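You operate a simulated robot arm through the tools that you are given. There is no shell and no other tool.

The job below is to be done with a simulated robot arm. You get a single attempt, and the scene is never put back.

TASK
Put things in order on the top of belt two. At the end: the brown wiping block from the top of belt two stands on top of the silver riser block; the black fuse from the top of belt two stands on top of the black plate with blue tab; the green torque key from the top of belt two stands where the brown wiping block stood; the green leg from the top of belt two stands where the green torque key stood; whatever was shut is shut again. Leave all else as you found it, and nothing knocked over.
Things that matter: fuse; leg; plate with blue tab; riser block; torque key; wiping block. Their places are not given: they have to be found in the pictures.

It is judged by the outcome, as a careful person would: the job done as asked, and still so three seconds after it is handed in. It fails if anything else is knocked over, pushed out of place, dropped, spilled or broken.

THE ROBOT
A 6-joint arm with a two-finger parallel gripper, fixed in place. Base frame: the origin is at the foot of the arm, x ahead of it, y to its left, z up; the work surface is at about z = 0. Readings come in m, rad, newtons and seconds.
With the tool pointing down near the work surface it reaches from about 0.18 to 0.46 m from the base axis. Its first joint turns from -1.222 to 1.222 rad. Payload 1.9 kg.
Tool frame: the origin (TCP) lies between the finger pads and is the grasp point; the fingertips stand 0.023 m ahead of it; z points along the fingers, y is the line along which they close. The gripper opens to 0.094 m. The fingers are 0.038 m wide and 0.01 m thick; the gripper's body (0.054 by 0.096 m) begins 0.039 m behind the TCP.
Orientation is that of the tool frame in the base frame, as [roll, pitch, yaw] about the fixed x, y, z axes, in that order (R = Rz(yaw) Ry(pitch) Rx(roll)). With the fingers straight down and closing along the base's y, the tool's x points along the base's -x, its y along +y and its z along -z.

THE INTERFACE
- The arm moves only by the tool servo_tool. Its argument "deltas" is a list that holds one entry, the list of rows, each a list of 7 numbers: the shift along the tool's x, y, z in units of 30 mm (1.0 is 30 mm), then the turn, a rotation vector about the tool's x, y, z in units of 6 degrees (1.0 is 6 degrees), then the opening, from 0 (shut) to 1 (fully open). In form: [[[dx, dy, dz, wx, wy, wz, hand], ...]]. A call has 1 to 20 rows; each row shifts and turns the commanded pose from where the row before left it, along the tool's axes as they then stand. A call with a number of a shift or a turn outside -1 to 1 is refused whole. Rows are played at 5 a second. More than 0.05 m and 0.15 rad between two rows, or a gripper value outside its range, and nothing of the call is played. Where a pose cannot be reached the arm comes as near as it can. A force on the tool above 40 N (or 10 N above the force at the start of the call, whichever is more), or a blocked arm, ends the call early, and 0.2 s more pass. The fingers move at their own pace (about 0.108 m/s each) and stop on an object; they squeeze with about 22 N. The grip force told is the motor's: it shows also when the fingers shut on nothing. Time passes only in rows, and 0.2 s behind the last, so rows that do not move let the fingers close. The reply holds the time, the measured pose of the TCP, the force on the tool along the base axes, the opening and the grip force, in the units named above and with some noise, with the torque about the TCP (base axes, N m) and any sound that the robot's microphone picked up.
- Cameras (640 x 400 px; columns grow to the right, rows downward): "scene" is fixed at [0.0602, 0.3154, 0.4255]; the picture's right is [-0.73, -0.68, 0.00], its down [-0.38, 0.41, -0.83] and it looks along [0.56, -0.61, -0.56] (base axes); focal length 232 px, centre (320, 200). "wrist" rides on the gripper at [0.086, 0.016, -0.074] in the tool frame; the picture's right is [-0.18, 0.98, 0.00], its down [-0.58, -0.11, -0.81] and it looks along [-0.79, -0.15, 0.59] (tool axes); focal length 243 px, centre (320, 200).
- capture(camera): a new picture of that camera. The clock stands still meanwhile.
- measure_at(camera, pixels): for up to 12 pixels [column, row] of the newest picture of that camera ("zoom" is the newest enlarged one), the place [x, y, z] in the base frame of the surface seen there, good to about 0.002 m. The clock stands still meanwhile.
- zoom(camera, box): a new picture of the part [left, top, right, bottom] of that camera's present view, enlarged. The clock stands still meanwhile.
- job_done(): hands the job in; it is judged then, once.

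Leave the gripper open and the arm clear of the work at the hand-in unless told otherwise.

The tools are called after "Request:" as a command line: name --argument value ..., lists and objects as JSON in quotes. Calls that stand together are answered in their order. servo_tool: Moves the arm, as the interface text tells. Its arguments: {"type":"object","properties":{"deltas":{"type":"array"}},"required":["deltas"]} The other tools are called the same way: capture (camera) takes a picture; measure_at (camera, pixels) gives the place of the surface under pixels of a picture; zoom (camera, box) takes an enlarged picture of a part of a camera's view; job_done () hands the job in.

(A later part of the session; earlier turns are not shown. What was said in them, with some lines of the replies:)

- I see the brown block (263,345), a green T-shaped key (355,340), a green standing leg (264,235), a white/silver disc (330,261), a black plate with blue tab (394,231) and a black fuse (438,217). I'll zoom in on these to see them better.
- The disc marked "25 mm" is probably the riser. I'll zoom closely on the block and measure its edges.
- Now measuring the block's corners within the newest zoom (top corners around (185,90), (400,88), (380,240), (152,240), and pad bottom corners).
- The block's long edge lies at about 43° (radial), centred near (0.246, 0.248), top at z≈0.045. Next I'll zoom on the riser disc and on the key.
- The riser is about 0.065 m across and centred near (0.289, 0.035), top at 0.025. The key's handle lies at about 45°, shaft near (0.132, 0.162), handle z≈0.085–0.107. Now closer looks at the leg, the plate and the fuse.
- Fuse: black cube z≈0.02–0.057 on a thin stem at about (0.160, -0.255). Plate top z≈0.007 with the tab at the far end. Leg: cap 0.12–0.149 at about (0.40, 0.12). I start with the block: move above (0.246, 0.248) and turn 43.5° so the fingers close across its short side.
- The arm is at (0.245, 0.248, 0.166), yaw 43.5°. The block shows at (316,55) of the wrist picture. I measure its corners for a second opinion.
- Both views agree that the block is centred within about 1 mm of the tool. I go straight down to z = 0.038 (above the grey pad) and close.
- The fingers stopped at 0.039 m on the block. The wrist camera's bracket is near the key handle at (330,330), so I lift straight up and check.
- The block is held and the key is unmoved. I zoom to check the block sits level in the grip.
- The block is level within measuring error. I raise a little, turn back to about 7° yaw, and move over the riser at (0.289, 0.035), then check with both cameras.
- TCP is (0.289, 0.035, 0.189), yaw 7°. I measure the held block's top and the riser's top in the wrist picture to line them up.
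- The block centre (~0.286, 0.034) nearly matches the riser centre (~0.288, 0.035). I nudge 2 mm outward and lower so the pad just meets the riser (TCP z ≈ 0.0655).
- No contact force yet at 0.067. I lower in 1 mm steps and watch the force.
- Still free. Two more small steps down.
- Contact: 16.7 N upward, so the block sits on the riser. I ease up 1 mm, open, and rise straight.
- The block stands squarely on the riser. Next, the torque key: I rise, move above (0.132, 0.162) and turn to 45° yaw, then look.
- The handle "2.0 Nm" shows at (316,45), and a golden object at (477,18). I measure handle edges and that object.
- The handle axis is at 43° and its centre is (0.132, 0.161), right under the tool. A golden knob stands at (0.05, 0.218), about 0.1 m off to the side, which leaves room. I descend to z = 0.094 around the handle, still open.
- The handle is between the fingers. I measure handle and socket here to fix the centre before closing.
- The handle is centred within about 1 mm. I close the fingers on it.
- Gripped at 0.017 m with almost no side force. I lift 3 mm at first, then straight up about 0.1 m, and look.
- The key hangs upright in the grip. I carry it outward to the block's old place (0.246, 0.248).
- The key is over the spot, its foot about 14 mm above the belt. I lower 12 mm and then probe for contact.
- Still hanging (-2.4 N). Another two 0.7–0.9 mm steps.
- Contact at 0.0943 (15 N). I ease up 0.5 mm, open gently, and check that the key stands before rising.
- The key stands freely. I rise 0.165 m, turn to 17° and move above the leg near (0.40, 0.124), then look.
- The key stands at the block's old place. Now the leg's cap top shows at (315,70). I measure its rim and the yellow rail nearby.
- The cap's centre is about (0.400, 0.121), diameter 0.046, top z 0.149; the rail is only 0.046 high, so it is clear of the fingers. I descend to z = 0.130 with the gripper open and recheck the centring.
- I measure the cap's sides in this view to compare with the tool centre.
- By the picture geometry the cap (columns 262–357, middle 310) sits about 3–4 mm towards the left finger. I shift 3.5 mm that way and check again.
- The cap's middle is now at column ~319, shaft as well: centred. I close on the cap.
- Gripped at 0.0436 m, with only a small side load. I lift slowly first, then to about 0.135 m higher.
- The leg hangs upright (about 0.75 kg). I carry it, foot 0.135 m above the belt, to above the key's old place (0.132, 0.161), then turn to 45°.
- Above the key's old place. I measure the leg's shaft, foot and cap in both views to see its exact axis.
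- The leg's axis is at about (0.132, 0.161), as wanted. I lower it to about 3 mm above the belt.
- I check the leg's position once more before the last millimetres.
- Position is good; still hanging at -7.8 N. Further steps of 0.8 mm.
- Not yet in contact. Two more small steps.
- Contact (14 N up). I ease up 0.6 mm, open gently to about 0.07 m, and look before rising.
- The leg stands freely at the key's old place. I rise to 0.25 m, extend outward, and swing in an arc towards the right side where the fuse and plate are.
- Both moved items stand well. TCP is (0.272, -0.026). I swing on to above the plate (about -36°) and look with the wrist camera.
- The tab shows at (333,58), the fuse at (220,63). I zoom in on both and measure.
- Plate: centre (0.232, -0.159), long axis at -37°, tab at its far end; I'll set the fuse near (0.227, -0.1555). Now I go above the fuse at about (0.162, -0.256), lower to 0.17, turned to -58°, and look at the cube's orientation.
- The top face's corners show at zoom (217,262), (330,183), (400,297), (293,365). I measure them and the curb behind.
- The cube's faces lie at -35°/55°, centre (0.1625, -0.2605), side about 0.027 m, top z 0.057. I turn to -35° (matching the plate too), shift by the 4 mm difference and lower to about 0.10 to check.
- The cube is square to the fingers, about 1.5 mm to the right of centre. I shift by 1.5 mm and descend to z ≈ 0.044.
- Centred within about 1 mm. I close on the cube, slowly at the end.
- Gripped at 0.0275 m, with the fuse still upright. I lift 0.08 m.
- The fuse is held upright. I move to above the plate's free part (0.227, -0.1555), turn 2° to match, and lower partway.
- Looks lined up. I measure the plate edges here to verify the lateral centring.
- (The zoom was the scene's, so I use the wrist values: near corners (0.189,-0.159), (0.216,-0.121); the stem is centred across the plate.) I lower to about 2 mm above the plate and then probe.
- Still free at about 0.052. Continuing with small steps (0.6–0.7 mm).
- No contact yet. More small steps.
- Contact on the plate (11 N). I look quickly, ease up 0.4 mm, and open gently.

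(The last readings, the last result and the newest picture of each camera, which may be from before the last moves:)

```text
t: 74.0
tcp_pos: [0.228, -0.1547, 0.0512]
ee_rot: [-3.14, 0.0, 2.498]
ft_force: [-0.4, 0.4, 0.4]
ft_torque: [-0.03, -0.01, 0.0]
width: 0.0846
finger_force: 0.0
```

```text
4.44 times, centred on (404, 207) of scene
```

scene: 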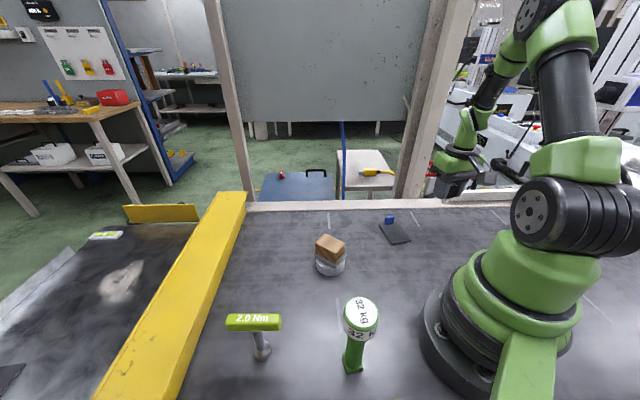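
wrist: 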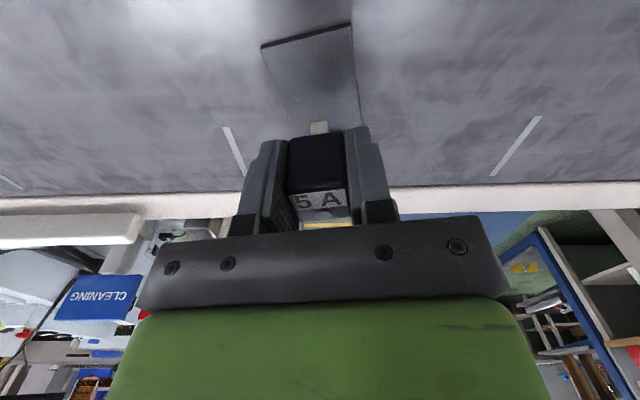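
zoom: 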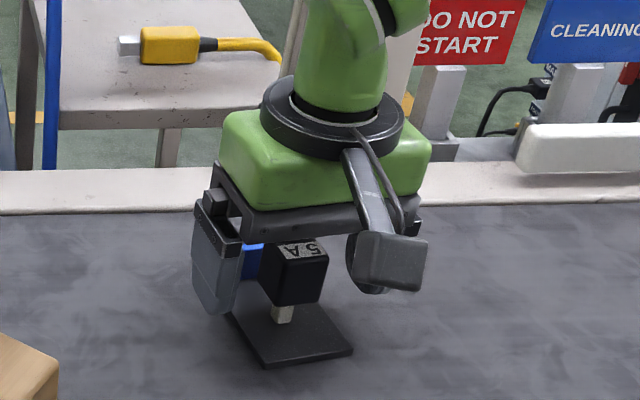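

The fuse stands on the plate, free of the fingers. I rise straight up to about 0.25 m and then check everything.

Request:
servo_tool --deltas '[[[0, 0, -0.3, 0, 0, 0, 0.9], [0, 0, -0.7, 0, 0, 0, 0.9], [0, 0, -1, 0, 0, 0, 1], [0, 0, -1, 0, 0, 0, 1], [0, 0, -1, 0, 0, 0, 1], [0, 0, -1, 0, 0, 0, 1], [0, 0, -1, 0, 0, 0, 1], [0, 0, -0.8, 0, 0, 0, 1], [0, 0, 0, 0, 0, 0, 1]]]'

Request:
capture --camera "scene"

Request:
zoom --camera "scene" --box '[352, 182, 456, 252]'

Request:
measure_at --camera "scene" --pixels '[[353, 345], [352, 367], [361, 305], [262, 345], [252, 318], [330, 243], [330, 270], [261, 352]]'

Request:
zoom --camera "scene" --box '[210, 220, 410, 390]'

```text
t: 76.0
tcp_pos: [0.2249, -0.1562, 0.2522]
ee_rot: [-3.141, 0.001, 2.5]
ft_force: [0.3, 0.2, -0.5]
ft_torque: [0.02, -0.01, -0.01]
width: 0.0939
finger_force: 0.0
```

```text
taken
```

scene: 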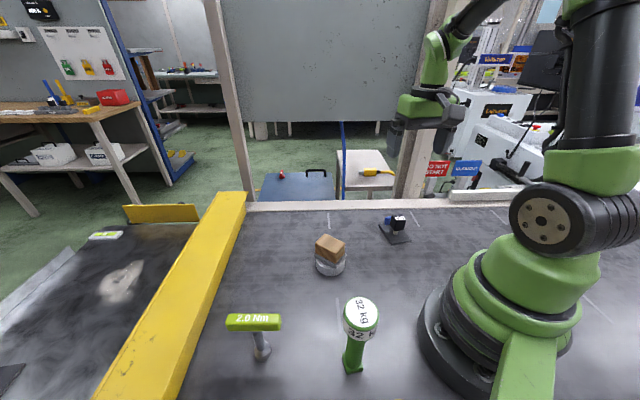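

```text
5.71 times, centred on (404, 217) of scene
```

zoom: 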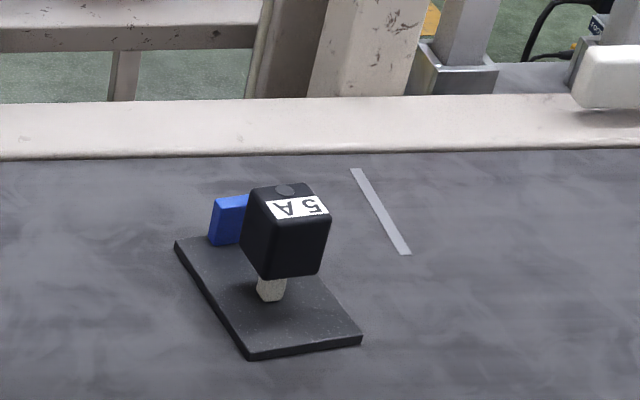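

```text
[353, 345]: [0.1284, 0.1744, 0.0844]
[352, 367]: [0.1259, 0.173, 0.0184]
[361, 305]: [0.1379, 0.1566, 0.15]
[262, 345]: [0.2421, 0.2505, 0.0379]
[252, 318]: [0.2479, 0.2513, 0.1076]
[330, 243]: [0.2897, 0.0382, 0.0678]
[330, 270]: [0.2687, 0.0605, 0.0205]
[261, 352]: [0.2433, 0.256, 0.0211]
```

```text
2.35 times, centred on (310, 305) of scene
```

zoom: 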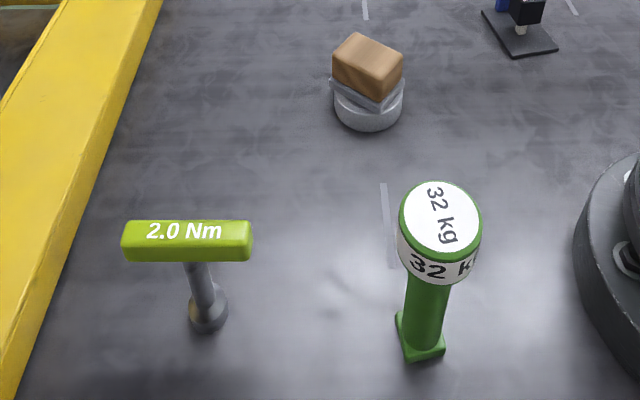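

All four are in place and upright: block on riser, fuse on plate, key at the block's old place, leg at the key's old place. The gripper is open and 0.25 m up, clear of everything, and nothing had to be shut. I hand the job in.

Request:
job_done

```text
The job is handed in.
```

The job is handed in. In the last pictures, all four things stood upright where you asked:

- **Brown wiping block:** on top of the silver riser block (the disc marked "25 mm").
- **Black fuse:** on the free part of the black plate, clear of the blue tab.
- **Green torque key:** within about 2 mm of where the wiping block stood, by my measurements.
- **Green leg:** within about 2 mm of where the torque key stood.

I saw nothing knocked over or moved by accident. I opened nothing, so there was nothing to shut again. The arm was left with the gripper open, about 0.25 m up and clear of the work.
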